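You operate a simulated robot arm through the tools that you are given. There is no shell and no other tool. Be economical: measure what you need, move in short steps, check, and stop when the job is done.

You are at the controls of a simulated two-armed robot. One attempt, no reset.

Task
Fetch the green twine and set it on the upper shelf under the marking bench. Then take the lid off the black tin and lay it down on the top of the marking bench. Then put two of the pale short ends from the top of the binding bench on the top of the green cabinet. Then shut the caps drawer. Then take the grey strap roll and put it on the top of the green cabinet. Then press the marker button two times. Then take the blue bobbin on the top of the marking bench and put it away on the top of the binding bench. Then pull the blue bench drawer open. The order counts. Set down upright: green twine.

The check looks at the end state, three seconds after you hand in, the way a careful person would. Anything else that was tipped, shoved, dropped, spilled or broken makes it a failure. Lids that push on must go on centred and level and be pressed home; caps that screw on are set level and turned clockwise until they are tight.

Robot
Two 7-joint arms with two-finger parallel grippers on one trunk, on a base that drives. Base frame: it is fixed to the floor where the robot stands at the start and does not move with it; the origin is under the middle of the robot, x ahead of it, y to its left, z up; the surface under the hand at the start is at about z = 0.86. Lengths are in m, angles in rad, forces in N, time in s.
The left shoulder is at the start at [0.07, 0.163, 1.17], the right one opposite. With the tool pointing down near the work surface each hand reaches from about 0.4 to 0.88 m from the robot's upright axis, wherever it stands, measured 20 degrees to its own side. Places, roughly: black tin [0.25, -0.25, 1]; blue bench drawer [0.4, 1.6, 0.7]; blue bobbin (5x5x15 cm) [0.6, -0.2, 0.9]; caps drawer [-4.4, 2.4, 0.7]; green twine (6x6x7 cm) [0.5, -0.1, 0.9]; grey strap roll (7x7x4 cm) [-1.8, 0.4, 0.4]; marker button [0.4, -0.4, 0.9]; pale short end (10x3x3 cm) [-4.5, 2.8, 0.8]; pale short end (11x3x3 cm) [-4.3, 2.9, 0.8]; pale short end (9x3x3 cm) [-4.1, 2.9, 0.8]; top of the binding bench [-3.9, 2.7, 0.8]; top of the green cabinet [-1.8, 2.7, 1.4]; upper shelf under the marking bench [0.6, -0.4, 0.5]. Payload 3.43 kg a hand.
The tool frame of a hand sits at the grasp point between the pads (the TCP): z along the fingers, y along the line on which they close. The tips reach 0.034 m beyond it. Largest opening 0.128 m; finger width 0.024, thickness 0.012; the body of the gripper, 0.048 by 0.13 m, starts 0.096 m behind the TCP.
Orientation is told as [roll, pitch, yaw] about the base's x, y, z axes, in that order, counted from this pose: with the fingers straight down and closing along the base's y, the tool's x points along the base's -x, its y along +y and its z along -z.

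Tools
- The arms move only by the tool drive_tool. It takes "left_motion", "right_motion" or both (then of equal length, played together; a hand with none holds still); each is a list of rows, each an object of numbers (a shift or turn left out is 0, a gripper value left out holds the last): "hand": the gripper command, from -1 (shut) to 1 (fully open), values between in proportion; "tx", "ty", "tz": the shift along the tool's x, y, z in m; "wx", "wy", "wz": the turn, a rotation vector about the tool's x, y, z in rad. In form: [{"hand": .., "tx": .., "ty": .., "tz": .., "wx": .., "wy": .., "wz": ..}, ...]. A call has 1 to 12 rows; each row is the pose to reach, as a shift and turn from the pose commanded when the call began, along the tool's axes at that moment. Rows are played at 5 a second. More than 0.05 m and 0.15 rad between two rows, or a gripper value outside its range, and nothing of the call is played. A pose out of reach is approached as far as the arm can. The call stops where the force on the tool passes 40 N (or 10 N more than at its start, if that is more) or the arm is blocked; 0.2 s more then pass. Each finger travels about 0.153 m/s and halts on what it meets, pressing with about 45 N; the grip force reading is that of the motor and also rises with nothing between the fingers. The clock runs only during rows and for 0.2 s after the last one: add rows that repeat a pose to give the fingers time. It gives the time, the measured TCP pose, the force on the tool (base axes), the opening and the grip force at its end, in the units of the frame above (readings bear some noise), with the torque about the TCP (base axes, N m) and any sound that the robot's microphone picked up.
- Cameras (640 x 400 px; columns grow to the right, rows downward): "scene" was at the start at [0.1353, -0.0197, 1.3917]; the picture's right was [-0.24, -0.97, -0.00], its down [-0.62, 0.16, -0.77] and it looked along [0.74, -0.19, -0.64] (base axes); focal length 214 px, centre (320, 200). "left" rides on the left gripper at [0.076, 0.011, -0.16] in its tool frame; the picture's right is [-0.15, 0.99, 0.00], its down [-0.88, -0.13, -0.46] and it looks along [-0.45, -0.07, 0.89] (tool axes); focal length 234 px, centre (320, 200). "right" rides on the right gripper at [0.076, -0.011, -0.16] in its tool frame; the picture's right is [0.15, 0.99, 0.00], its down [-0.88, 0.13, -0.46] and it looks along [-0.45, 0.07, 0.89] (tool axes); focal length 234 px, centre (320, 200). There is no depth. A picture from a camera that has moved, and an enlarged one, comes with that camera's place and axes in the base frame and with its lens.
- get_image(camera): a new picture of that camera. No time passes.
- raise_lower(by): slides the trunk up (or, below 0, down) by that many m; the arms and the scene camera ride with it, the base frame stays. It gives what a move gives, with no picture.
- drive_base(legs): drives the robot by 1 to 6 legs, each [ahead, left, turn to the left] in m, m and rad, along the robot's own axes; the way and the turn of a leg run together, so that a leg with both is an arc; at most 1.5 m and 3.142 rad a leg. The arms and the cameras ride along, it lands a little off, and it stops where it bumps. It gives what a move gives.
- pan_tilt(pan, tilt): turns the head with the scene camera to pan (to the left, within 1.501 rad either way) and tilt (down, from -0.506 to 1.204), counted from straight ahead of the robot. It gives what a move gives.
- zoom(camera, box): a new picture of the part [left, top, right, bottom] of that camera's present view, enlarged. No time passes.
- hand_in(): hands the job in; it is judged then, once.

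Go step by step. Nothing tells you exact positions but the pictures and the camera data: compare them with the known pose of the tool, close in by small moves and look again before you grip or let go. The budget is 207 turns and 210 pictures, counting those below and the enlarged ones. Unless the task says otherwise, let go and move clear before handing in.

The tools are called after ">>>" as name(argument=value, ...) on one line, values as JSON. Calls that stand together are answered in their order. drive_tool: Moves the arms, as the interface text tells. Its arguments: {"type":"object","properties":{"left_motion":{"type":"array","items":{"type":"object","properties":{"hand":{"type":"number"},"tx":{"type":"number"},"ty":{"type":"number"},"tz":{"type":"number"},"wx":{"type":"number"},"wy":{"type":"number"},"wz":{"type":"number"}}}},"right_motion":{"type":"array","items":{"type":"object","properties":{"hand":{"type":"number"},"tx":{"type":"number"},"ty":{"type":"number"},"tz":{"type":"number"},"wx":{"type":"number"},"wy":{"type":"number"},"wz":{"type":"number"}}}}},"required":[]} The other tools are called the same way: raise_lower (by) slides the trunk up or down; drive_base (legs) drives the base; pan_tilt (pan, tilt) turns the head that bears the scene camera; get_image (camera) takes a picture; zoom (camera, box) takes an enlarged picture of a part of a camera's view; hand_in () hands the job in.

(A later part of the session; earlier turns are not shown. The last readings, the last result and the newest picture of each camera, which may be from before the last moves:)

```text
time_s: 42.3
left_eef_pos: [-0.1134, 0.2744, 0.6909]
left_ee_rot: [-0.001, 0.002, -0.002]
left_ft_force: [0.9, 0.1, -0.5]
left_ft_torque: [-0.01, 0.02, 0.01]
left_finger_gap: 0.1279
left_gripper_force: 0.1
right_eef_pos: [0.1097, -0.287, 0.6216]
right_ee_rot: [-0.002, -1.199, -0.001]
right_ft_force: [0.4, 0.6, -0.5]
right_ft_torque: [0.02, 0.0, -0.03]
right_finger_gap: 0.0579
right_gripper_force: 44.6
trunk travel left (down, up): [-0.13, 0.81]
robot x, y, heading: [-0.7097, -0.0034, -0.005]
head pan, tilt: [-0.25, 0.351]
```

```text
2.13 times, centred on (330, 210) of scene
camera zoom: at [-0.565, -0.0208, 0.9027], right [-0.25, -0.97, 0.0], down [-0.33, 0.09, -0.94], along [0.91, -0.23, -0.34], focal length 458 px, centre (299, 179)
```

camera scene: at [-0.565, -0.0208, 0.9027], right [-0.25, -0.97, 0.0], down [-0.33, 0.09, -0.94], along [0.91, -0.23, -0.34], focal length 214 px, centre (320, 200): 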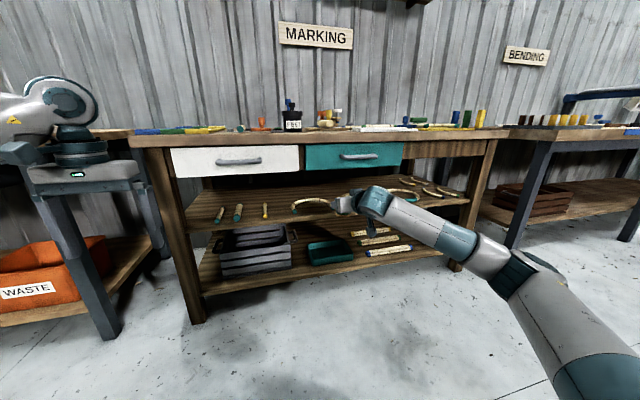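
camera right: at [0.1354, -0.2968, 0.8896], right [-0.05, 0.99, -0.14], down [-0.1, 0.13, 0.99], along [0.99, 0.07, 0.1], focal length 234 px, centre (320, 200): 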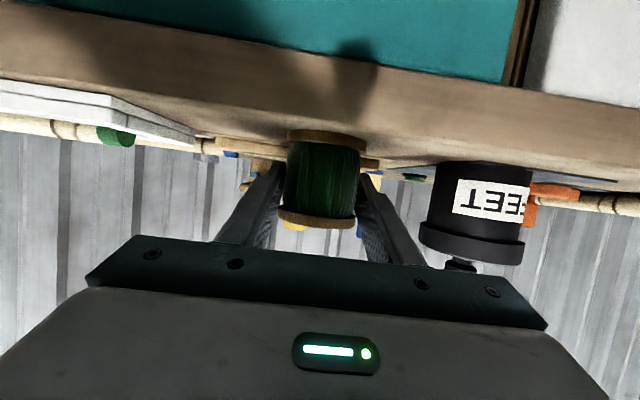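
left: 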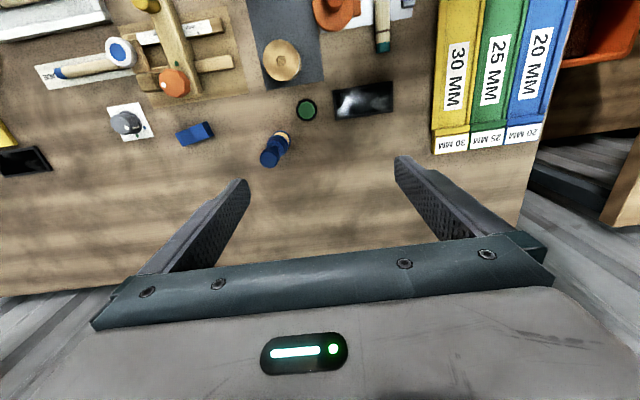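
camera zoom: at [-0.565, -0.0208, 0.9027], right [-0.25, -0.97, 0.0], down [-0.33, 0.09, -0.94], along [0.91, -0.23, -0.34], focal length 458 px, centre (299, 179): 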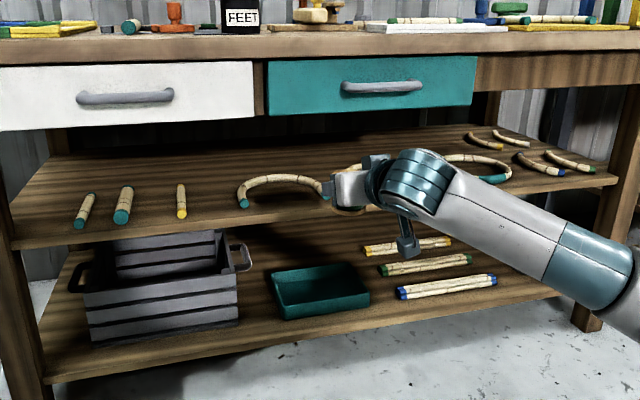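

The arch on the shelf leaves about 16 cm of free space between its legs, centred near y≈-0.23. I shift left to that line and drive forward a little.

>>> drive_tool(right_motion=[{"ty": 0.03}, {"ty": 0.058}])

>>> drive_base(legs=[[0.12, 0.0, 0]])

>>> get_image(camera="right")

>>> zoom(camera="scene", box=[220, 130, 460, 280])

```text
time_s: 42.9
left_eef_pos: [-0.1142, 0.2735, 0.6905]
left_ee_rot: [0.001, 0.001, -0.001]
left_ft_force: [-0.4, 0.4, 0.1]
left_ft_torque: [-0.06, 0.02, 0.01]
left_finger_gap: 0.1279
left_gripper_force: 0.0
right_eef_pos: [0.1116, -0.2275, 0.6205]
right_ee_rot: [-0.001, -1.199, -0.001]
right_ft_force: [0.3, -0.5, 0.1]
right_ft_torque: [0.01, 0.0, 0.02]
right_finger_gap: 0.0578
right_gripper_force: 45.4
trunk travel left (down, up): [-0.13, 0.81]
robot x, y, heading: [-0.7113, 0.0045, -0.001]
head pan, tilt: [-0.25, 0.351]
```

```text
time_s: 44.1
left_eef_pos: [0.0047, 0.2739, 0.6903]
left_ee_rot: [0.0, 0.002, 0.0]
left_ft_force: [0.0, -0.7, 0.8]
left_ft_torque: [0.04, 0.02, -0.02]
left_finger_gap: 0.128
left_gripper_force: 0.1
right_eef_pos: [0.2315, -0.2288, 0.6201]
right_ee_rot: [-0.001, -1.197, 0.0]
right_ft_force: [-0.3, 0.1, -0.2]
right_ft_torque: [0.0, 0.02, -0.01]
right_finger_gap: 0.058
right_gripper_force: 44.8
trunk travel left (down, up): [-0.13, 0.81]
robot x, y, heading: [-0.5875, 0.0017, 0.003]
head pan, tilt: [-0.25, 0.351]
```

```text
177 pictures are left
camera right: at [0.057, -0.2385, 0.6084], right [-0.05, 0.99, -0.14], down [-0.1, 0.13, 0.99], along [0.99, 0.07, 0.1], focal length 234 px, centre (320, 200)
```

right: 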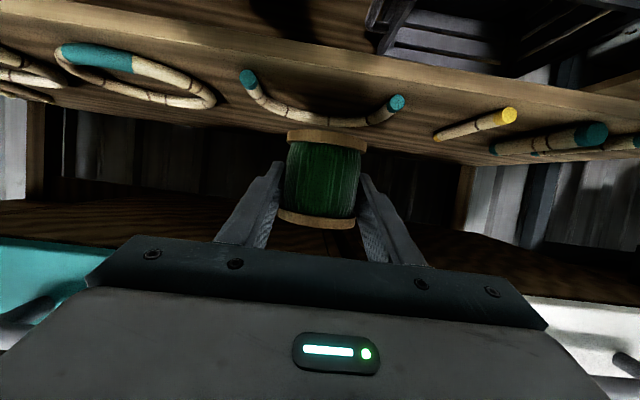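

```text
2.67 times, centred on (340, 205) of scene
camera zoom: at [-0.4448, -0.0208, 0.9027], right [-0.25, -0.97, 0.0], down [-0.33, 0.09, -0.94], along [0.91, -0.23, -0.34], focal length 572 px, centre (267, 187)
```

zoom: 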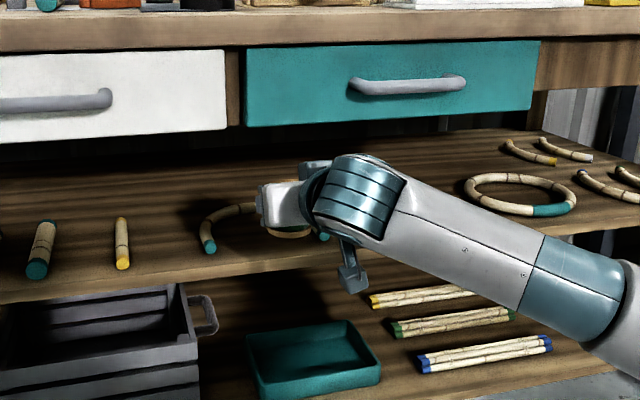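

Aligned with the arch's middle. I move in 13 cm above the shelf and lower to just over it.

>>> drive_tool(right_motion=[{"tx": -0.0164, "tz": 0.0419}, {"tx": -0.0328, "tz": 0.0838}, {"tx": -0.0484, "tz": 0.124, "ty": -0.003}, {"tx": -0.0204, "tz": 0.135, "ty": -0.003}, {"tx": 0.0112, "tz": 0.147, "ty": -0.003}])

>>> get_image(camera="right")

>>> zoom(camera="scene", box=[220, 130, 460, 280])

```text
time_s: 45.3
left_eef_pos: [0.005, 0.2743, 0.6898]
left_ee_rot: [0.0, 0.002, 0.0]
left_ft_force: [-0.1, -0.4, -0.6]
left_ft_torque: [0.01, 0.0, 0.01]
left_finger_gap: 0.128
left_gripper_force: 0.1
right_eef_pos: [0.364, -0.2299, 0.5557]
right_ee_rot: [-0.001, -1.199, 0.0]
right_ft_force: [0.0, 0.3, -0.6]
right_ft_torque: [0.0, 0.01, 0.02]
right_finger_gap: 0.0579
right_gripper_force: 44.2
trunk travel left (down, up): [-0.13, 0.81]
robot x, y, heading: [-0.5887, 0.0021, -0.005]
head pan, tilt: [-0.25, 0.351]
```

```text
175 pictures are left
camera right: at [0.1892, -0.2402, 0.5431], right [-0.05, 0.99, -0.14], down [-0.1, 0.13, 0.99], along [0.99, 0.07, 0.1], focal length 234 px, centre (320, 200)
```

right: 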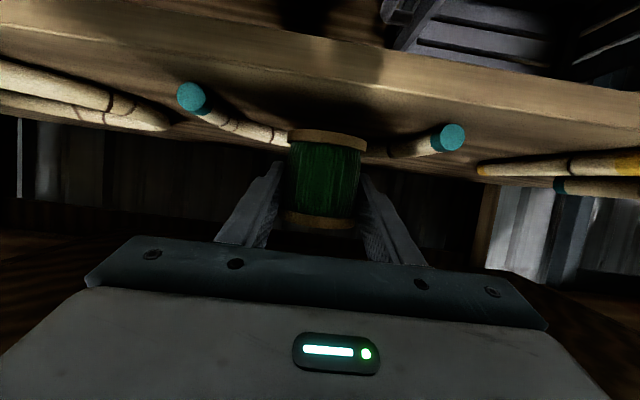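

```text
2.67 times, centred on (340, 205) of scene
camera zoom: at [-0.4449, -0.0208, 0.9028], right [-0.25, -0.97, 0.0], down [-0.33, 0.09, -0.94], along [0.91, -0.23, -0.34], focal length 572 px, centre (267, 187)
```

zoom: 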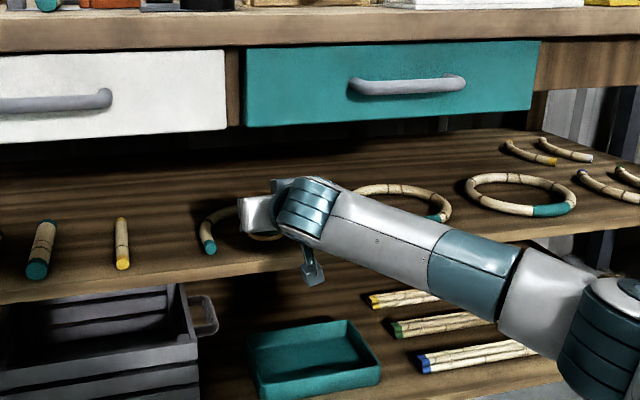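

I lower in small rows until contact.

>>> drive_tool(right_motion=[{"tx": 0.0037, "tz": 0.0014}, {"tx": 0.0074, "tz": 0.0029}, {"tx": 0.0093, "tz": 0.0036}, {"tx": 0.0112, "tz": 0.0044}])

```text
time_s: 46.3
left_eef_pos: [0.005, 0.2742, 0.6899]
left_ee_rot: [0.0, 0.003, -0.001]
left_ft_force: [-0.5, 1.3, -0.3]
left_ft_torque: [0.0, 0.02, -0.01]
left_finger_gap: 0.1281
left_gripper_force: 0.0
right_eef_pos: [0.3638, -0.231, 0.5438]
right_ee_rot: [0.0, -1.196, 0.002]
right_ft_force: [0.1, 0.0, -0.5]
right_ft_torque: [0.01, -0.02, 0.01]
right_finger_gap: 0.0579
right_gripper_force: 44.8
trunk travel left (down, up): [-0.13, 0.81]
robot x, y, heading: [-0.5871, 0.0001, -0.001]
head pan, tilt: [-0.25, 0.351]
```

>>> drive_tool(right_motion=[{"tx": 0.0014, "tz": 0.0005}, {"tx": 0.0028, "tz": 0.0011}, {"tx": 0.0042, "tz": 0.0016}, {"tx": 0.0056, "tz": 0.0022}])

>>> get_image(camera="right")

```text
time_s: 47.3
left_eef_pos: [0.0044, 0.2749, 0.6905]
left_ee_rot: [0.002, 0.003, 0.001]
left_ft_force: [-0.6, 0.1, -0.2]
left_ft_torque: [0.0, 0.02, 0.04]
left_finger_gap: 0.1279
left_gripper_force: 0.0
right_eef_pos: [0.3645, -0.2309, 0.5385]
right_ee_rot: [-0.002, -1.197, 0.003]
right_ft_force: [0.9, -0.2, -0.2]
right_ft_torque: [0.0, 0.05, 0.0]
right_finger_gap: 0.0578
right_gripper_force: 44.8
trunk travel left (down, up): [-0.13, 0.81]
robot x, y, heading: [-0.5853, 0.0014, -0.001]
head pan, tilt: [-0.25, 0.351]
```

```text
173 pictures are left
camera right: at [0.1899, -0.2413, 0.5262], right [-0.05, 0.99, -0.14], down [-0.1, 0.13, 0.99], along [0.99, 0.07, 0.1], focal length 234 px, centre (320, 200)
```

right: 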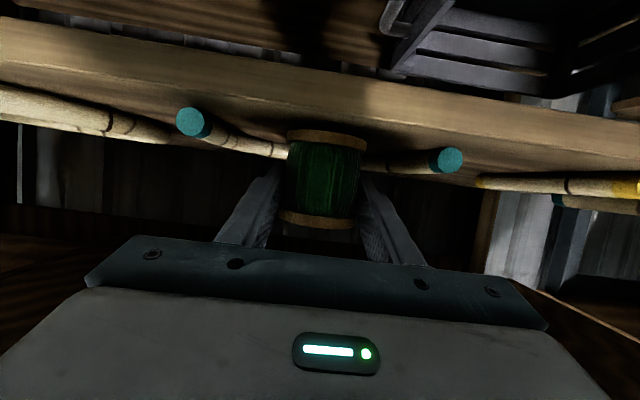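

>>> drive_tool(right_motion=[{"tx": 0.0014, "tz": 0.0005}, {"tx": 0.0028, "tz": 0.0011}, {"tx": 0.0042, "tz": 0.0016}, {"tx": 0.0056, "tz": 0.0022}, {"tx": 0.007, "tz": 0.0027}])

```text
time_s: 48.5
left_eef_pos: [0.0052, 0.2743, 0.6903]
left_ee_rot: [-0.002, 0.001, 0.0]
left_ft_force: [0.8, 0.2, 0.6]
left_ft_torque: [0.03, 0.04, 0.04]
left_finger_gap: 0.128
left_gripper_force: 0.0
right_eef_pos: [0.3651, -0.2317, 0.5315]
right_ee_rot: [0.001, -1.198, 0.001]
right_ft_force: [0.8, -0.3, 0.2]
right_ft_torque: [-0.04, -0.01, -0.08]
right_finger_gap: 0.0579
right_gripper_force: 45.0
trunk travel left (down, up): [-0.13, 0.81]
robot x, y, heading: [-0.5902, -0.0036, 0.002]
head pan, tilt: [-0.25, 0.351]
```

>>> drive_tool(right_motion=[{"tx": 0.0014, "tz": 0.0005}, {"tx": 0.0028, "tz": 0.0011}, {"tx": 0.0042, "tz": 0.0016}, {"tx": 0.0056, "tz": 0.0022}, {"tx": 0.007, "tz": 0.0027}, {"tx": 0.0084, "tz": 0.0032}])

>>> zoom(camera="right", box=[180, 40, 460, 240])

```text
time_s: 49.9
left_eef_pos: [0.0028, 0.2757, 0.693]
left_ee_rot: [-0.001, -0.002, 0.0]
left_ft_force: [0.3, 1.1, -0.2]
left_ft_torque: [0.0, -0.02, 0.04]
left_finger_gap: 0.128
left_gripper_force: 0.2
right_eef_pos: [0.3638, -0.2308, 0.5311]
right_ee_rot: [0.0, -1.206, 0.0]
right_ft_force: [13.3, 0.3, 29.7]
right_ft_torque: [0.23, -0.06, -0.12]
right_finger_gap: 0.0579
right_gripper_force: 44.8
trunk travel left (down, up): [-0.13, 0.81]
robot x, y, heading: [-0.5916, 0.0003, -0.002]
head pan, tilt: [-0.25, 0.351]
```

```text
2.00 times, centred on (320, 140) of right
camera zoom: at [0.1895, -0.2416, 0.5175], right [-0.05, 0.99, -0.14], down [-0.11, 0.13, 0.98], along [0.99, 0.07, 0.11], focal length 468 px, centre (320, 320)
```

zoom: 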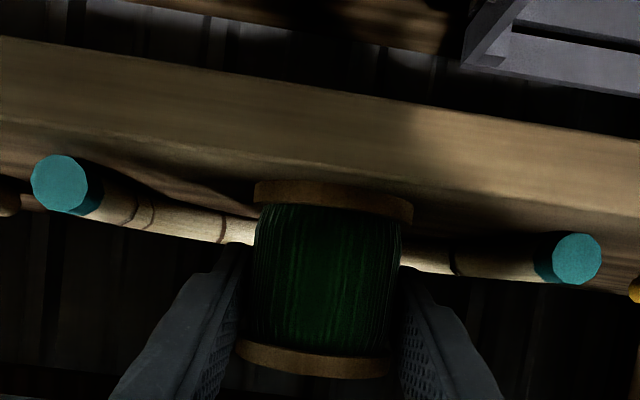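

Contact is firm. I ease up slightly, open just enough, and back straight out.

>>> drive_tool(right_motion=[{"tx": -0.004, "tz": -0.0015}, {"tx": -0.004, "tz": -0.0015, "hand": 0.22}, {"tx": -0.004, "tz": -0.0015}])

>>> zoom(camera="right", box=[180, 40, 460, 240])

```text
time_s: 50.7
left_eef_pos: [0.0045, 0.2742, 0.6903]
left_ee_rot: [-0.002, 0.002, 0.0]
left_ft_force: [0.2, -0.2, 1.0]
left_ft_torque: [-0.05, 0.01, 0.01]
left_finger_gap: 0.1277
left_gripper_force: 0.1
right_eef_pos: [0.3637, -0.2321, 0.5258]
right_ee_rot: [-0.003, -1.197, 0.001]
right_ft_force: [0.1, -0.3, 0.0]
right_ft_torque: [-0.01, 0.01, 0.01]
right_finger_gap: 0.0782
right_gripper_force: 0.0
trunk travel left (down, up): [-0.13, 0.81]
robot x, y, heading: [-0.588, -0.0002, -0.002]
head pan, tilt: [-0.25, 0.351]
```

```text
2.00 times, centred on (320, 140) of right
camera zoom: at [0.1891, -0.2427, 0.5138], right [-0.05, 0.99, -0.14], down [-0.1, 0.13, 0.99], along [0.99, 0.07, 0.09], focal length 468 px, centre (320, 320)
```

zoom: 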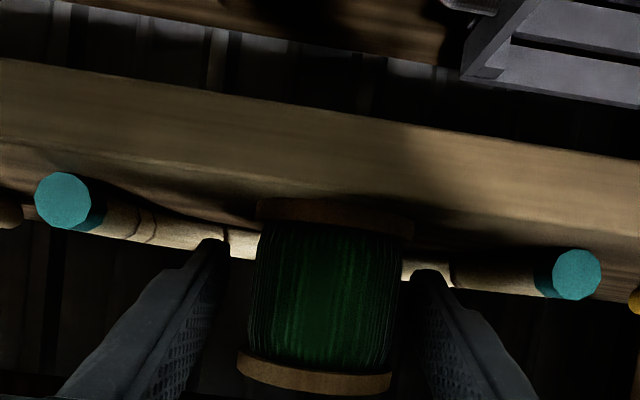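

The twine stands on the shelf. I back straight out.

>>> drive_tool(right_motion=[{"tx": 0.0146, "tz": -0.0372}, {"tx": 0.0291, "tz": -0.0745}, {"tx": 0.0437, "tz": -0.1117}, {"tx": 0.0582, "tz": -0.149}])

>>> drive_base(legs=[[-0.12, 0.0, 0]])

>>> zoom(camera="scene", box=[180, 120, 480, 300])

```text
time_s: 51.7
left_eef_pos: [0.0056, 0.2742, 0.6907]
left_ee_rot: [0.0, 0.002, 0.0]
left_ft_force: [-0.4, -0.3, 0.2]
left_ft_torque: [0.0, -0.02, 0.03]
left_finger_gap: 0.1282
left_gripper_force: 0.0
right_eef_pos: [0.2036, -0.2327, 0.5289]
right_ee_rot: [-0.001, -1.199, 0.001]
right_ft_force: [0.1, 0.0, -1.0]
right_ft_torque: [0.01, -0.03, -0.04]
right_finger_gap: 0.0783
right_gripper_force: 0.0
trunk travel left (down, up): [-0.13, 0.81]
robot x, y, heading: [-0.5874, 0.0028, -0.001]
head pan, tilt: [-0.25, 0.351]
```

```text
time_s: 53.0
left_eef_pos: [-0.1167, 0.2756, 0.6906]
left_ee_rot: [-0.001, 0.001, 0.001]
left_ft_force: [0.0, 0.9, 0.3]
left_ft_torque: [0.0, -0.02, 0.02]
left_finger_gap: 0.1278
left_gripper_force: 0.1
right_eef_pos: [0.0851, -0.229, 0.5275]
right_ee_rot: [0.001, -1.199, 0.003]
right_ft_force: [0.1, 0.6, -0.3]
right_ft_torque: [0.02, 0.02, -0.01]
right_finger_gap: 0.0779
right_gripper_force: 0.0
trunk travel left (down, up): [-0.13, 0.81]
robot x, y, heading: [-0.7095, 0.0032, 0.001]
head pan, tilt: [-0.25, 0.351]
```

```text
2.13 times, centred on (330, 210) of scene
camera zoom: at [-0.5657, -0.0205, 0.9029], right [-0.25, -0.97, 0.0], down [-0.33, 0.08, -0.94], along [0.91, -0.23, -0.34], focal length 458 px, centre (299, 179)
```

zoom: 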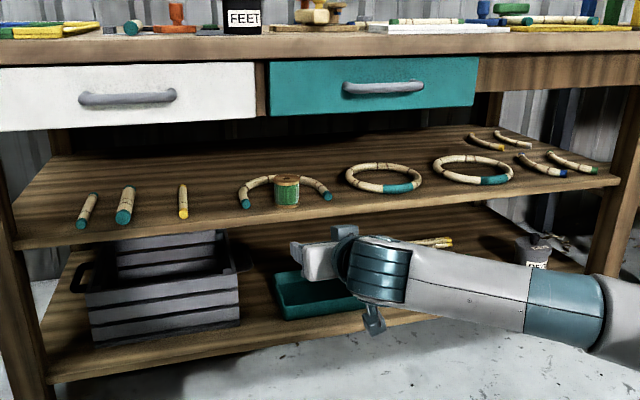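

The twine is upright on the upper shelf. Now I raise the trunk, turn the right hand down again and go to the tin.

>>> raise_lower(by=0.52)

>>> drive_tool(right_motion=[{"wy": 0.15}, {"wy": 0.3}, {"wy": 0.45}, {"wy": 0.6}, {"wy": 0.75}, {"wy": 0.9}, {"wy": 1.05}, {"wy": 1.197}])

>>> drive_tool(right_motion=[{"tz": -0.05}, {"tz": -0.1}, {"tz": -0.15}])

>>> drive_base(legs=[[0.45, 0.0, 0]])

>>> pan_tilt(pan=-0.25, tilt=0.8)

>>> get_image(camera="scene")

>>> get_image(camera="right")

```text
refused: 0.52 is not a number from -0.4 to 0.4
```

```text
time_s: 54.8
left_eef_pos: [-0.1152, 0.2755, 0.691]
left_ee_rot: [0.0, 0.003, 0.001]
left_ft_force: [0.6, 0.2, 0.0]
left_ft_torque: [0.05, 0.02, -0.02]
left_finger_gap: 0.128
left_gripper_force: 0.0
right_eef_pos: [0.0849, -0.2296, 0.5276]
right_ee_rot: [0.002, -0.001, 0.004]
right_ft_force: [-0.6, 0.2, -0.3]
right_ft_torque: [0.01, -0.01, 0.03]
right_finger_gap: 0.0779
right_gripper_force: 0.0
trunk travel left (down, up): [-0.13, 0.81]
robot x, y, heading: [-0.7079, 0.0015, 0.001]
head pan, tilt: [-0.25, 0.351]
```

```text
time_s: 55.6
left_eef_pos: [-0.1166, 0.2755, 0.6908]
left_ee_rot: [-0.001, 0.0, 0.0]
left_ft_force: [0.2, -0.1, -0.5]
left_ft_torque: [0.06, 0.04, -0.04]
left_finger_gap: 0.1279
left_gripper_force: 0.1
right_eef_pos: [0.0807, -0.2287, 0.6775]
right_ee_rot: [0.0, -0.001, 0.002]
right_ft_force: [0.0, 1.1, 0.4]
right_ft_torque: [0.04, -0.01, -0.03]
right_finger_gap: 0.0781
right_gripper_force: 0.0
right hand out of reach, approached as far as the arm can: row 3
trunk travel left (down, up): [-0.13, 0.81]
robot x, y, heading: [-0.708, 0.0006, 0.001]
head pan, tilt: [-0.25, 0.351]
```

```text
time_s: 57.1
left_eef_pos: [0.0474, 0.2727, 0.6908]
left_ee_rot: [0.001, 0.0, -0.003]
left_ft_force: [-0.3, 0.8, -0.5]
left_ft_torque: [0.02, -0.01, 0.03]
left_finger_gap: 0.128
left_gripper_force: 0.0
right_eef_pos: [0.2322, -0.2295, 0.6786]
right_ee_rot: [-0.002, 0.035, 0.007]
right_ft_force: [-30.2, 1.1, 0.1]
right_ft_torque: [-0.35, -5.57, 0.07]
right_finger_gap: 0.0781
right_gripper_force: 0.0
trunk travel left (down, up): [-0.13, 0.81]
robot x, y, heading: [-0.5496, 0.0046, -0.003]
head pan, tilt: [-0.25, 0.351]
stopped in leg 1: the force on the tool passed its limit at 500 N (the readings are from after the stop); the commanded pose is now the measured one
```

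```text
time_s: 58.0
left_eef_pos: [0.0454, 0.2734, 0.6907]
left_ee_rot: [0.001, 0.001, 0.0]
left_ft_force: [-0.4, 0.5, -0.5]
left_ft_torque: [0.02, -0.02, 0.0]
left_finger_gap: 0.128
left_gripper_force: 0.0
right_eef_pos: [0.2318, -0.2295, 0.6792]
right_ee_rot: [-0.003, 0.033, 0.007]
right_ft_force: [-39.4, 0.3, 4.4]
right_ft_torque: [-0.11, -7.28, 0.07]
right_finger_gap: 0.0781
right_gripper_force: 0.2
trunk travel left (down, up): [-0.13, 0.81]
robot x, y, heading: [-0.5462, -0.0004, -0.003]
head pan, tilt: [-0.25, 0.799]
```

```text
169 pictures are left
camera scene: at [-0.4178, -0.0177, 0.8639], right [-0.25, -0.97, 0.0], down [-0.69, 0.18, -0.7], along [0.68, -0.18, -0.71], focal length 214 px, centre (320, 200)
```

scene: 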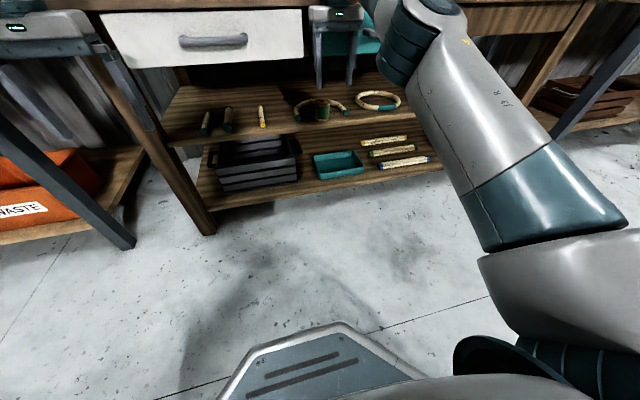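

```text
168 pictures are left
camera right: at [0.1638, -0.2404, 0.8416], right [-0.15, 0.99, 0.0], down [0.89, 0.14, 0.43], along [0.42, 0.07, -0.91], focal length 234 px, centre (320, 200)
```

right: 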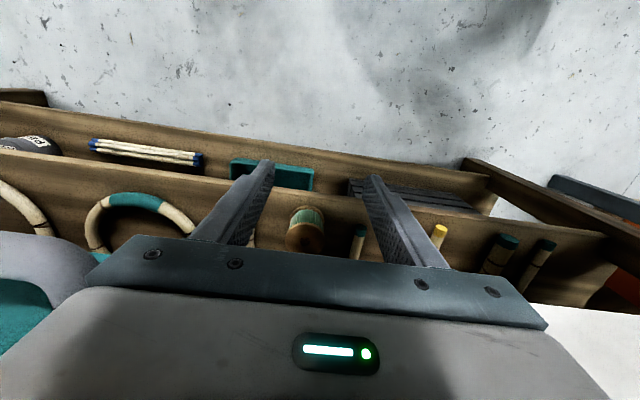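

My trunk lift was refused and the hand then bumped the closed drawer front. I back off, lift in two steps, and check for damage.

>>> drive_base(legs=[[-0.16, 0.0, 0]])

>>> raise_lower(by=0.4)

>>> raise_lower(by=0.12)

>>> get_image(camera="scene")

```text
time_s: 59.5
left_eef_pos: [-0.1111, 0.2728, 0.6888]
left_ee_rot: [-0.001, 0.005, 0.0]
left_ft_force: [-0.3, -0.3, 0.3]
left_ft_torque: [-0.02, -0.01, 0.02]
left_finger_gap: 0.1279
left_gripper_force: 0.1
right_eef_pos: [0.0742, -0.2294, 0.675]
right_ee_rot: [-0.001, 0.04, 0.008]
right_ft_force: [0.1, 1.2, 0.6]
right_ft_torque: [0.02, -0.01, 0.03]
right_finger_gap: 0.0782
right_gripper_force: 0.1
trunk travel left (down, up): [-0.13, 0.81]
robot x, y, heading: [-0.7068, -0.0005, -0.004]
head pan, tilt: [-0.25, 0.799]
```

```text
time_s: 63.3
left_eef_pos: [-0.1103, 0.2755, 1.0883]
left_ee_rot: [0.0, 0.005, 0.001]
left_ft_force: [-0.1, 0.1, 0.1]
left_ft_torque: [-0.04, 0.02, 0.03]
left_finger_gap: 0.1278
left_gripper_force: 0.1
right_eef_pos: [0.0752, -0.2306, 1.074]
right_ee_rot: [0.0, 0.04, 0.007]
right_ft_force: [-0.7, -0.5, -0.2]
right_ft_torque: [0.0, -0.01, 0.02]
right_finger_gap: 0.0783
right_gripper_force: 0.1
trunk travel left (down, up): [-0.53, 0.41]
robot x, y, heading: [-0.7058, 0.0015, -0.002]
head pan, tilt: [-0.25, 0.799]
```

```text
time_s: 64.8
left_eef_pos: [-0.1106, 0.2749, 1.2087]
left_ee_rot: [0.0, 0.005, 0.0]
left_ft_force: [0.5, -0.3, 0.1]
left_ft_torque: [0.02, 0.02, 0.01]
left_finger_gap: 0.1282
left_gripper_force: 0.0
right_eef_pos: [0.076, -0.2289, 1.1955]
right_ee_rot: [-0.001, 0.038, 0.007]
right_ft_force: [0.0, -0.8, -0.1]
right_ft_torque: [0.0, 0.01, 0.03]
right_finger_gap: 0.0778
right_gripper_force: 0.0
trunk travel left (down, up): [-0.65, 0.29]
robot x, y, heading: [-0.7042, 0.0011, -0.002]
head pan, tilt: [-0.25, 0.799]
```

```text
167 pictures are left
camera scene: at [-0.5741, -0.0172, 1.383], right [-0.25, -0.97, 0.0], down [-0.69, 0.18, -0.7], along [0.67, -0.17, -0.72], focal length 214 px, centre (320, 200)
```

scene: 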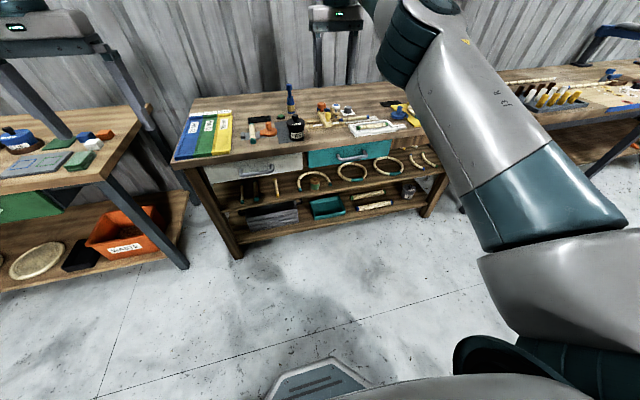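

Everything looks in place. I drive forward with the hands high and look at the tin closely.

>>> drive_base(legs=[[0.35, 0.0, 0]])

>>> drive_tool(right_motion=[{"wy": -0.039, "tx": 0.02, "ty": 0.03}, {"wy": -0.039, "tx": 0.045, "ty": 0.07}, {"wy": -0.039, "tx": 0.085, "ty": 0.095}])

>>> get_image(camera="right")

>>> zoom(camera="scene", box=[240, 100, 440, 240])

```text
time_s: 67.0
left_eef_pos: [0.2344, 0.2719, 1.2087]
left_ee_rot: [-0.001, 0.004, -0.001]
left_ft_force: [-0.3, 0.8, 0.0]
left_ft_torque: [-0.03, -0.02, 0.03]
left_finger_gap: 0.1278
left_gripper_force: 0.0
right_eef_pos: [0.4203, -0.2305, 1.1949]
right_ee_rot: [-0.002, 0.037, 0.004]
right_ft_force: [0.5, -0.6, 0.4]
right_ft_torque: [0.02, 0.0, 0.01]
right_finger_gap: 0.0784
right_gripper_force: 0.0
trunk travel left (down, up): [-0.65, 0.29]
robot x, y, heading: [-0.3579, 0.0012, -0.005]
head pan, tilt: [-0.25, 0.799]
```

```text
time_s: 67.8
left_eef_pos: [0.235, 0.2724, 1.209]
left_ee_rot: [0.003, 0.004, 0.001]
left_ft_force: [0.8, -0.2, -0.9]
left_ft_torque: [0.06, 0.02, -0.02]
left_finger_gap: 0.1281
left_gripper_force: 0.0
right_eef_pos: [0.336, -0.139, 1.199]
right_ee_rot: [-0.002, -0.001, 0.004]
right_ft_force: [0.0, 0.9, 0.3]
right_ft_torque: [-0.01, -0.01, -0.03]
right_finger_gap: 0.078
right_gripper_force: 0.1
trunk travel left (down, up): [-0.65, 0.29]
robot x, y, heading: [-0.3591, 0.0036, -0.009]
head pan, tilt: [-0.25, 0.799]
```

```text
166 pictures are left
camera right: at [0.2618, -0.1498, 1.3586], right [-0.15, 0.99, 0.0], down [0.88, 0.13, 0.46], along [0.45, 0.07, -0.89], focal length 234 px, centre (320, 200)
```

right: 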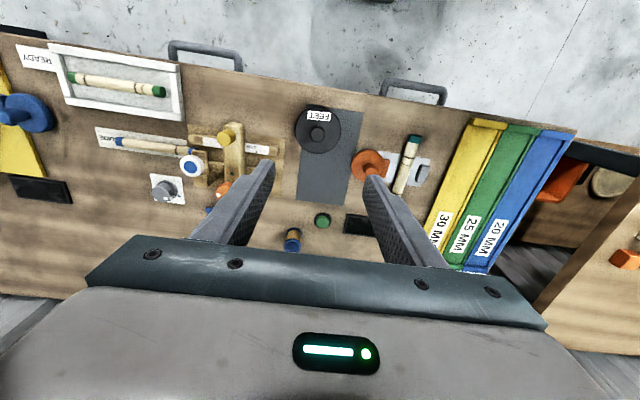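

```text
2.86 times, centred on (340, 170) of scene
camera zoom: at [-0.2291, -0.0195, 1.3832], right [-0.25, -0.97, 0.0], down [-0.69, 0.18, -0.7], along [0.68, -0.17, -0.72], focal length 613 px, centre (263, 286)
```

zoom: 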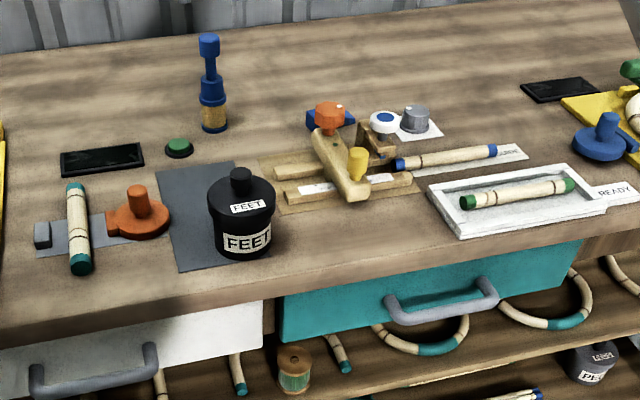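

The lid knob is at about (0.332,-0.138), its top near z 0.98. I lower over it and check.

>>> drive_tool(right_motion=[{"tx": 0.004, "tz": 0.045}, {"tx": 0.004, "tz": 0.09}, {"tx": 0.004, "tz": 0.13}, {"tx": 0.004, "tz": 0.165}])

>>> get_image(camera="right")

>>> zoom(camera="scene", box=[260, 120, 400, 220])

```text
time_s: 68.8
left_eef_pos: [0.2367, 0.2707, 1.2088]
left_ee_rot: [0.001, 0.006, -0.001]
left_ft_force: [0.0, 0.1, -0.1]
left_ft_torque: [0.01, -0.02, 0.01]
left_finger_gap: 0.1281
left_gripper_force: 0.0
right_eef_pos: [0.3329, -0.1376, 1.0317]
right_ee_rot: [-0.002, -0.001, 0.006]
right_ft_force: [1.1, -0.7, -0.2]
right_ft_torque: [0.03, 0.0, -0.05]
right_finger_gap: 0.0782
right_gripper_force: 0.1
trunk travel left (down, up): [-0.65, 0.29]
robot x, y, heading: [-0.3595, 0.0018, -0.008]
head pan, tilt: [-0.25, 0.799]
```

```text
164 pictures are left
camera right: at [0.258, -0.1483, 1.1914], right [-0.15, 0.99, 0.0], down [0.88, 0.14, 0.46], along [0.45, 0.07, -0.89], focal length 234 px, centre (320, 200)
```

right: 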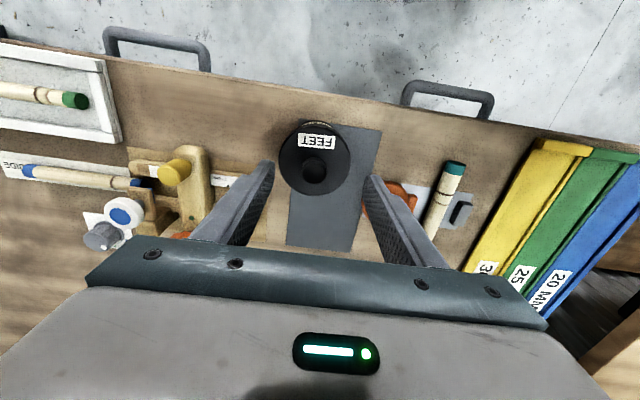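

```text
4.00 times, centred on (330, 170) of scene
camera zoom: at [-0.2275, -0.0196, 1.3831], right [-0.25, -0.97, 0.0], down [-0.69, 0.18, -0.7], along [0.67, -0.17, -0.72], focal length 858 px, centre (280, 320)
```

zoom: 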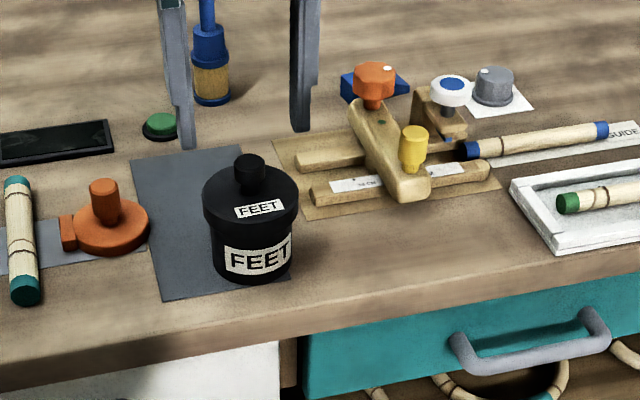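

Knob is centred. I lower to TCP z≈0.984, close on the knob, then lift 2 cm as a test.

>>> drive_tool(right_motion=[{"ty": -0.003, "tz": 0.025}, {"ty": -0.003, "tz": 0.047}, {"ty": -0.003, "tz": 0.047, "hand": -1}, {"ty": -0.003, "tz": 0.047}, {"ty": -0.003, "tz": 0.047}, {"ty": -0.003, "tz": 0.047}])

>>> zoom(camera="scene", box=[260, 120, 400, 220])

```text
time_s: 70.2
left_eef_pos: [0.2354, 0.2737, 1.2084]
left_ee_rot: [0.001, 0.005, -0.001]
left_ft_force: [0.5, -0.5, 0.9]
left_ft_torque: [0.02, 0.0, -0.03]
left_finger_gap: 0.1281
left_gripper_force: 0.1
right_eef_pos: [0.3312, -0.1414, 0.9849]
right_ee_rot: [-0.002, 0.0, 0.004]
right_ft_force: [0.9, 1.0, -0.7]
right_ft_torque: [-0.03, -0.01, 0.01]
right_finger_gap: 0.0244
right_gripper_force: 45.4
trunk travel left (down, up): [-0.65, 0.29]
robot x, y, heading: [-0.3567, -0.0011, -0.011]
head pan, tilt: [-0.25, 0.799]
```

```text
4.00 times, centred on (330, 170) of scene
camera zoom: at [-0.2281, -0.0189, 1.3831], right [-0.25, -0.97, 0.0], down [-0.69, 0.18, -0.7], along [0.67, -0.18, -0.72], focal length 858 px, centre (280, 320)
```

zoom: 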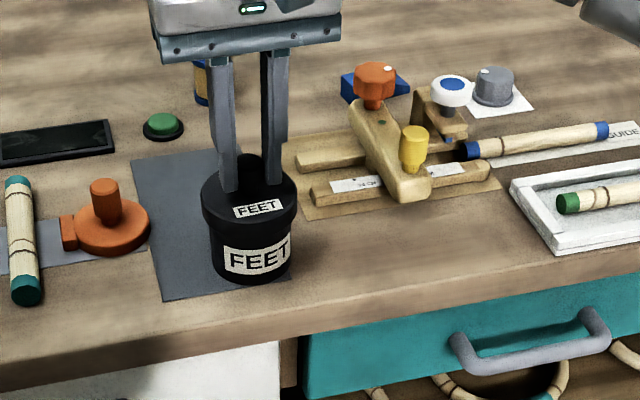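

Knob gripped at 24 mm. I pull up slowly.

>>> drive_tool(right_motion=[{"tz": -0.005}, {"tz": -0.01}, {"tz": -0.015}, {"tz": -0.02}])

>>> zoom(camera="scene", box=[260, 120, 400, 220])

```text
time_s: 71.2
left_eef_pos: [0.2361, 0.2713, 1.2086]
left_ee_rot: [0.0, 0.004, -0.001]
left_ft_force: [0.1, -0.1, 0.0]
left_ft_torque: [0.01, 0.02, -0.02]
left_finger_gap: 0.128
left_gripper_force: 0.1
right_eef_pos: [0.3318, -0.1413, 1.0052]
right_ee_rot: [-0.003, -0.002, 0.005]
right_ft_force: [0.4, 0.2, -1.1]
right_ft_torque: [-0.02, 0.02, 0.0]
right_finger_gap: 0.0241
right_gripper_force: 45.2
trunk travel left (down, up): [-0.65, 0.29]
robot x, y, heading: [-0.3591, 0.0024, -0.006]
head pan, tilt: [-0.25, 0.799]
```

```text
4.00 times, centred on (330, 170) of scene
camera zoom: at [-0.2283, -0.0188, 1.3831], right [-0.25, -0.97, 0.0], down [-0.69, 0.18, -0.7], along [0.67, -0.18, -0.72], focal length 858 px, centre (280, 320)
```

zoom: 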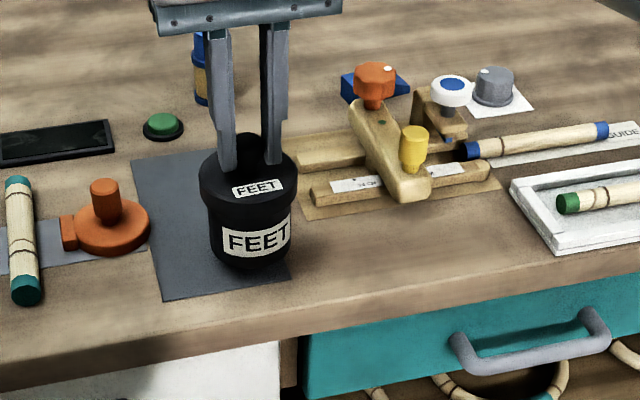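

The whole tin came up with the lid, so I need the left hand to hold the body. I set it back down, release, and prepare the left hand to hold the tin from the front.

>>> drive_tool(right_motion=[{"tz": 0.008}, {"tz": 0.016}, {"tz": 0.018}, {"tz": 0.02}, {"tz": 0.021}])

```text
time_s: 72.4
left_eef_pos: [0.2363, 0.2741, 1.2089]
left_ee_rot: [0.001, 0.005, 0.001]
left_ft_force: [1.1, -0.5, 0.7]
left_ft_torque: [0.01, 0.0, -0.04]
left_finger_gap: 0.1279
left_gripper_force: 0.1
right_eef_pos: [0.3302, -0.14, 0.984]
right_ee_rot: [-0.002, -0.002, 0.004]
right_ft_force: [0.1, 0.0, -0.3]
right_ft_torque: [0.01, 0.0, 0.01]
right_finger_gap: 0.0242
right_gripper_force: 44.9
trunk travel left (down, up): [-0.65, 0.29]
robot x, y, heading: [-0.3556, 0.0004, -0.009]
head pan, tilt: [-0.25, 0.799]
```

>>> drive_tool(right_motion=[{"tz": 0.001, "hand": 0.1}, {"tz": 0.001}, {"tz": -0.04}, {"tz": -0.085}, {"tz": -0.13}, {"tz": -0.175}, {"tz": -0.22}, {"tz": -0.22, "ty": -0.05}, {"tz": -0.22, "ty": -0.1}])

>>> zoom(camera="scene", box=[260, 120, 400, 220])

```text
time_s: 74.4
left_eef_pos: [0.2349, 0.272, 1.2095]
left_ee_rot: [0.003, 0.003, 0.0]
left_ft_force: [-0.6, -0.1, -0.2]
left_ft_torque: [0.02, -0.03, 0.03]
left_finger_gap: 0.1282
left_gripper_force: 0.0
right_eef_pos: [0.3314, -0.2412, 1.2083]
right_ee_rot: [-0.001, 0.0, 0.007]
right_ft_force: [-0.3, -0.5, -0.2]
right_ft_torque: [0.03, 0.03, -0.03]
right_finger_gap: 0.0702
right_gripper_force: 0.0
trunk travel left (down, up): [-0.65, 0.29]
robot x, y, heading: [-0.3576, 0.0016, -0.008]
head pan, tilt: [-0.25, 0.799]
```

```text
4.00 times, centred on (330, 170) of scene
camera zoom: at [-0.2288, -0.0208, 1.3832], right [-0.25, -0.97, 0.0], down [-0.69, 0.18, -0.7], along [0.67, -0.17, -0.72], focal length 858 px, centre (280, 320)
```

zoom: 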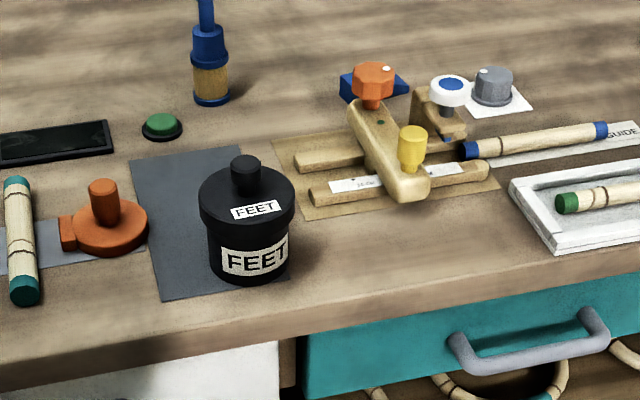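

Tin is back on its mat. I back off, raise the right hand, lower the trunk, and tilt the left hand forward.

>>> drive_base(legs=[[-0.2, 0.0, 0]])

>>> drive_tool(right_motion=[{"tz": -0.05}, {"tz": -0.1}, {"tz": -0.14}])

>>> raise_lower(by=-0.18)

>>> drive_tool(left_motion=[{"hand": 0.6, "wy": -0.15}, {"wy": -0.3}, {"wy": -0.45}, {"wy": -0.6}, {"wy": -0.75}, {"wy": -0.9}, {"wy": -1.05}, {"wy": -1.2}])

```text
time_s: 76.0
left_eef_pos: [0.0368, 0.273, 1.2078]
left_ee_rot: [-0.001, 0.004, 0.0]
left_ft_force: [0.5, 0.2, 0.1]
left_ft_torque: [-0.02, -0.04, 0.02]
left_finger_gap: 0.1281
left_gripper_force: 0.0
right_eef_pos: [0.1353, -0.2389, 1.2061]
right_ee_rot: [-0.001, 0.001, 0.005]
right_ft_force: [-0.1, 0.1, -0.5]
right_ft_torque: [0.02, 0.02, 0.01]
right_finger_gap: 0.0706
right_gripper_force: 0.0
trunk travel left (down, up): [-0.65, 0.29]
robot x, y, heading: [-0.5621, -0.0004, -0.01]
head pan, tilt: [-0.25, 0.799]
```

```text
time_s: 76.8
left_eef_pos: [0.0358, 0.2751, 1.2099]
left_ee_rot: [0.0, 0.003, -0.001]
left_ft_force: [-0.8, 0.3, -0.3]
left_ft_torque: [-0.05, -0.02, 0.01]
left_finger_gap: 0.1279
left_gripper_force: 0.0
right_eef_pos: [0.1319, -0.2345, 1.3479]
right_ee_rot: [-0.003, -0.002, 0.006]
right_ft_force: [-0.3, -0.3, -0.9]
right_ft_torque: [-0.03, 0.0, 0.0]
right_finger_gap: 0.0705
right_gripper_force: 0.0
trunk travel left (down, up): [-0.65, 0.29]
robot x, y, heading: [-0.5578, -0.0002, -0.003]
head pan, tilt: [-0.25, 0.799]
```

```text
time_s: 78.8
left_eef_pos: [0.0348, 0.2749, 1.029]
left_ee_rot: [0.001, 0.005, -0.001]
left_ft_force: [1.0, 0.1, -0.3]
left_ft_torque: [-0.01, 0.0, 0.02]
left_finger_gap: 0.1278
left_gripper_force: 0.1
right_eef_pos: [0.1321, -0.2358, 1.1674]
right_ee_rot: [-0.002, 0.001, 0.004]
right_ft_force: [0.4, -0.1, 0.4]
right_ft_torque: [0.01, -0.01, 0.02]
right_finger_gap: 0.0702
right_gripper_force: 0.1
trunk travel left (down, up): [-0.47, 0.47]
robot x, y, heading: [-0.555, 0.0022, -0.009]
head pan, tilt: [-0.25, 0.799]
```

```text
time_s: 80.6
left_eef_pos: [0.037, 0.2744, 1.0294]
left_ee_rot: [0.0, -1.199, 0.002]
left_ft_force: [-0.1, 0.2, 0.0]
left_ft_torque: [0.02, 0.0, -0.02]
left_finger_gap: 0.1022
left_gripper_force: 0.0
right_eef_pos: [0.1324, -0.2353, 1.1664]
right_ee_rot: [-0.002, 0.001, 0.004]
right_ft_force: [0.6, 0.5, 0.8]
right_ft_torque: [0.01, 0.02, 0.04]
right_finger_gap: 0.0704
right_gripper_force: 0.2
trunk travel left (down, up): [-0.47, 0.47]
robot x, y, heading: [-0.5579, 0.001, -0.002]
head pan, tilt: [-0.25, 0.799]
```

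>>> drive_base(legs=[[0, -0.2, 0]])

>>> drive_tool(left_motion=[{"tx": 0.03, "tz": 0.012, "ty": -0.03}, {"tx": 0.06, "tz": 0.023, "ty": -0.06}, {"tx": 0.09, "tz": 0.035, "ty": -0.09}, {"tx": 0.122, "tz": 0.047, "ty": -0.12}, {"tx": 0.122, "tz": 0.047, "ty": -0.165}, {"tx": 0.122, "tz": 0.047, "ty": -0.21}])

>>> get_image(camera="left")

>>> get_image(camera="scene")

```text
time_s: 82.2
left_eef_pos: [0.0366, 0.0704, 1.0285]
left_ee_rot: [0.003, -1.195, -0.008]
left_ft_force: [0.1, -0.3, 0.3]
left_ft_torque: [0.0, 0.0, 0.03]
left_finger_gap: 0.1025
left_gripper_force: 0.0
right_eef_pos: [0.1299, -0.4402, 1.1657]
right_ee_rot: [-0.001, 0.001, 0.001]
right_ft_force: [-0.7, -0.4, 0.5]
right_ft_torque: [0.03, -0.01, 0.01]
right_finger_gap: 0.0704
right_gripper_force: 0.1
trunk travel left (down, up): [-0.47, 0.47]
robot x, y, heading: [-0.5591, -0.1992, -0.013]
head pan, tilt: [-0.25, 0.799]
```

```text
time_s: 83.6
left_eef_pos: [0.0347, -0.1397, 0.8994]
left_ee_rot: [0.005, -1.195, -0.008]
left_ft_force: [-0.8, 0.7, -0.2]
left_ft_torque: [0.03, -0.02, 0.0]
left_finger_gap: 0.1023
left_gripper_force: 0.0
right_eef_pos: [0.131, -0.4403, 1.1665]
right_ee_rot: [0.0, 0.0, 0.003]
right_ft_force: [0.0, -0.8, 0.5]
right_ft_torque: [0.03, -0.01, 0.02]
right_finger_gap: 0.0704
right_gripper_force: 0.0
trunk travel left (down, up): [-0.47, 0.47]
robot x, y, heading: [-0.5626, -0.2008, -0.01]
head pan, tilt: [-0.25, 0.799]
```

```text
159 pictures are left
camera left: at [-0.1416, -0.1268, 0.8871], right [0.06, 0.99, 0.14], down [-0.1, -0.13, 0.99], along [0.99, -0.07, 0.09], focal length 234 px, centre (320, 200)
```

left: 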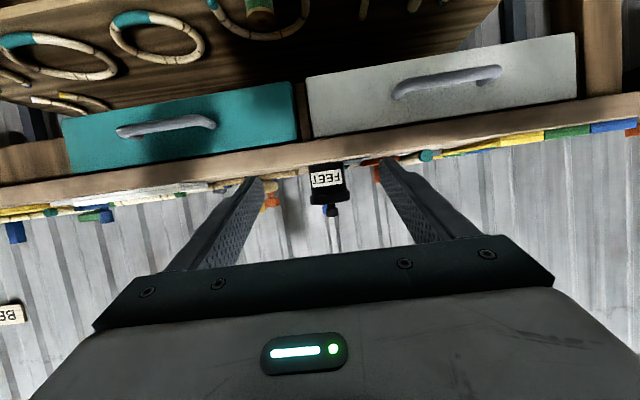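

```text
158 pictures are left
camera scene: at [-0.4287, -0.2198, 1.2031], right [-0.25, -0.97, 0.0], down [-0.69, 0.18, -0.7], along [0.67, -0.18, -0.72], focal length 214 px, centre (320, 200)
```

scene: 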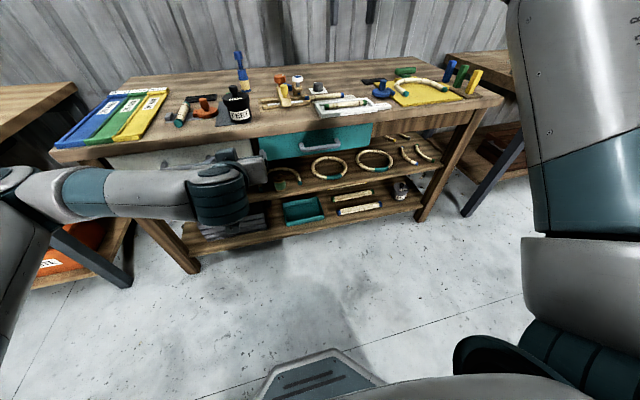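

The left hand is in line with the tin. I drive forward 0.18 m and then look before closing in.

>>> drive_base(legs=[[0.18, 0.0, 0.01]])

>>> get_image(camera="left")

>>> zoom(camera="scene", box=[160, 60, 360, 200])

```text
time_s: 85.1
left_eef_pos: [0.2131, -0.1275, 0.8996]
left_ee_rot: [0.001, -1.194, 0.011]
left_ft_force: [-1.0, -0.5, -0.1]
left_ft_torque: [-0.03, -0.02, -0.01]
left_finger_gap: 0.1024
left_gripper_force: 0.1
right_eef_pos: [0.3142, -0.4277, 1.167]
right_ee_rot: [-0.002, 0.002, 0.017]
right_ft_force: [-0.1, 0.6, -0.4]
right_ft_torque: [0.0, 0.05, -0.02]
right_finger_gap: 0.0701
right_gripper_force: 0.0
trunk travel left (down, up): [-0.47, 0.47]
robot x, y, heading: [-0.3806, -0.1969, 0.007]
head pan, tilt: [-0.25, 0.799]
```

```text
157 pictures are left
camera left: at [0.037, -0.1188, 0.8869], right [0.04, 0.99, 0.14], down [-0.1, -0.13, 0.99], along [0.99, -0.05, 0.09], focal length 234 px, centre (320, 200)
```

left: 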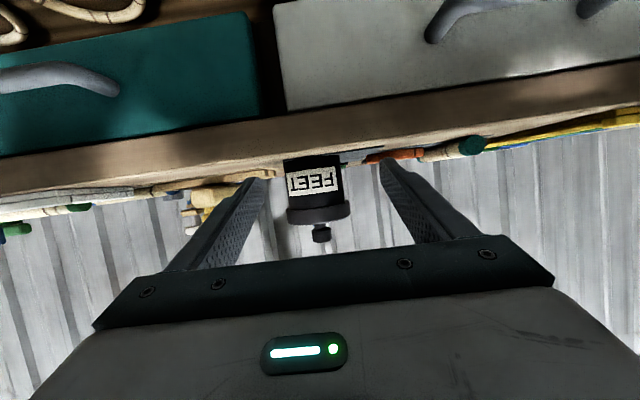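

```text
2.86 times, centred on (260, 130) of scene
camera zoom: at [-0.2483, -0.2165, 1.203], right [-0.24, -0.97, 0.0], down [-0.7, 0.17, -0.7], along [0.68, -0.17, -0.72], focal length 613 px, centre (491, 400)
```

zoom: 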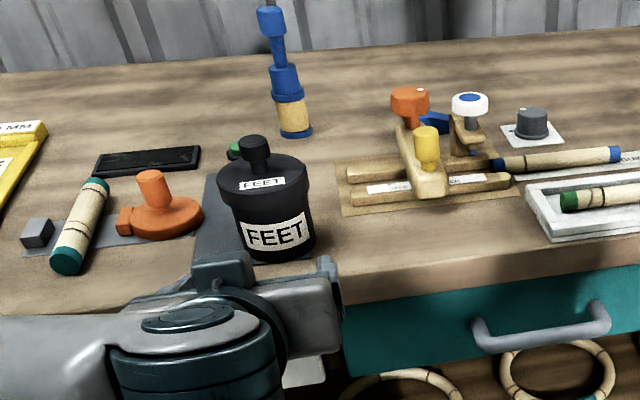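

>>> drive_tool(left_motion=[{"tx": -0.005, "tz": 0.03, "ty": -0.011}, {"tx": -0.016, "tz": 0.06, "ty": -0.011}, {"tx": -0.028, "tz": 0.09, "ty": -0.011}, {"tx": -0.039, "tz": 0.1126, "ty": -0.011}])

>>> get_image(camera="left")

>>> zoom(camera="scene", box=[160, 60, 360, 200])

```text
time_s: 86.1
left_eef_pos: [0.331, -0.1388, 0.8941]
left_ee_rot: [0.001, -1.193, 0.011]
left_ft_force: [0.6, -0.3, -0.1]
left_ft_torque: [-0.03, 0.07, -0.04]
left_finger_gap: 0.1022
left_gripper_force: 0.1
right_eef_pos: [0.3132, -0.4282, 1.1653]
right_ee_rot: [0.0, 0.001, 0.016]
right_ft_force: [0.4, -0.7, 0.1]
right_ft_torque: [0.02, 0.03, -0.04]
right_finger_gap: 0.0704
right_gripper_force: 0.2
trunk travel left (down, up): [-0.47, 0.47]
robot x, y, heading: [-0.3839, -0.1951, 0.005]
head pan, tilt: [-0.25, 0.799]
```

```text
155 pictures are left
camera left: at [0.1551, -0.1287, 0.882], right [0.04, 0.99, 0.14], down [-0.1, -0.13, 0.99], along [0.99, -0.06, 0.09], focal length 234 px, centre (320, 200)
```

left: 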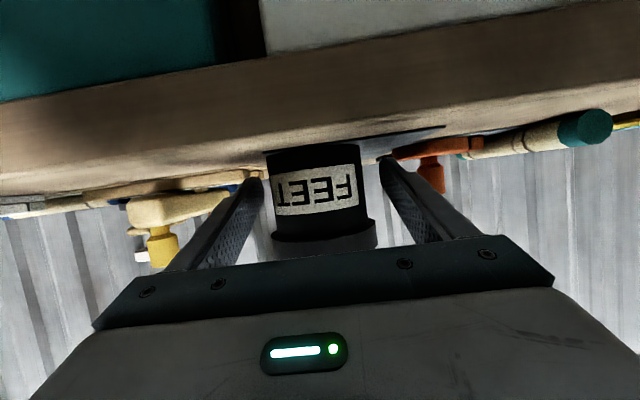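

```text
2.86 times, centred on (260, 130) of scene
camera zoom: at [-0.249, -0.2165, 1.2031], right [-0.24, -0.97, 0.0], down [-0.7, 0.17, -0.7], along [0.68, -0.17, -0.72], focal length 613 px, centre (491, 400)
```

zoom: 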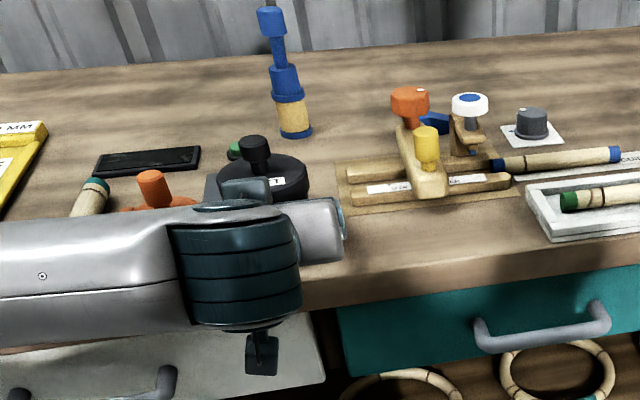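

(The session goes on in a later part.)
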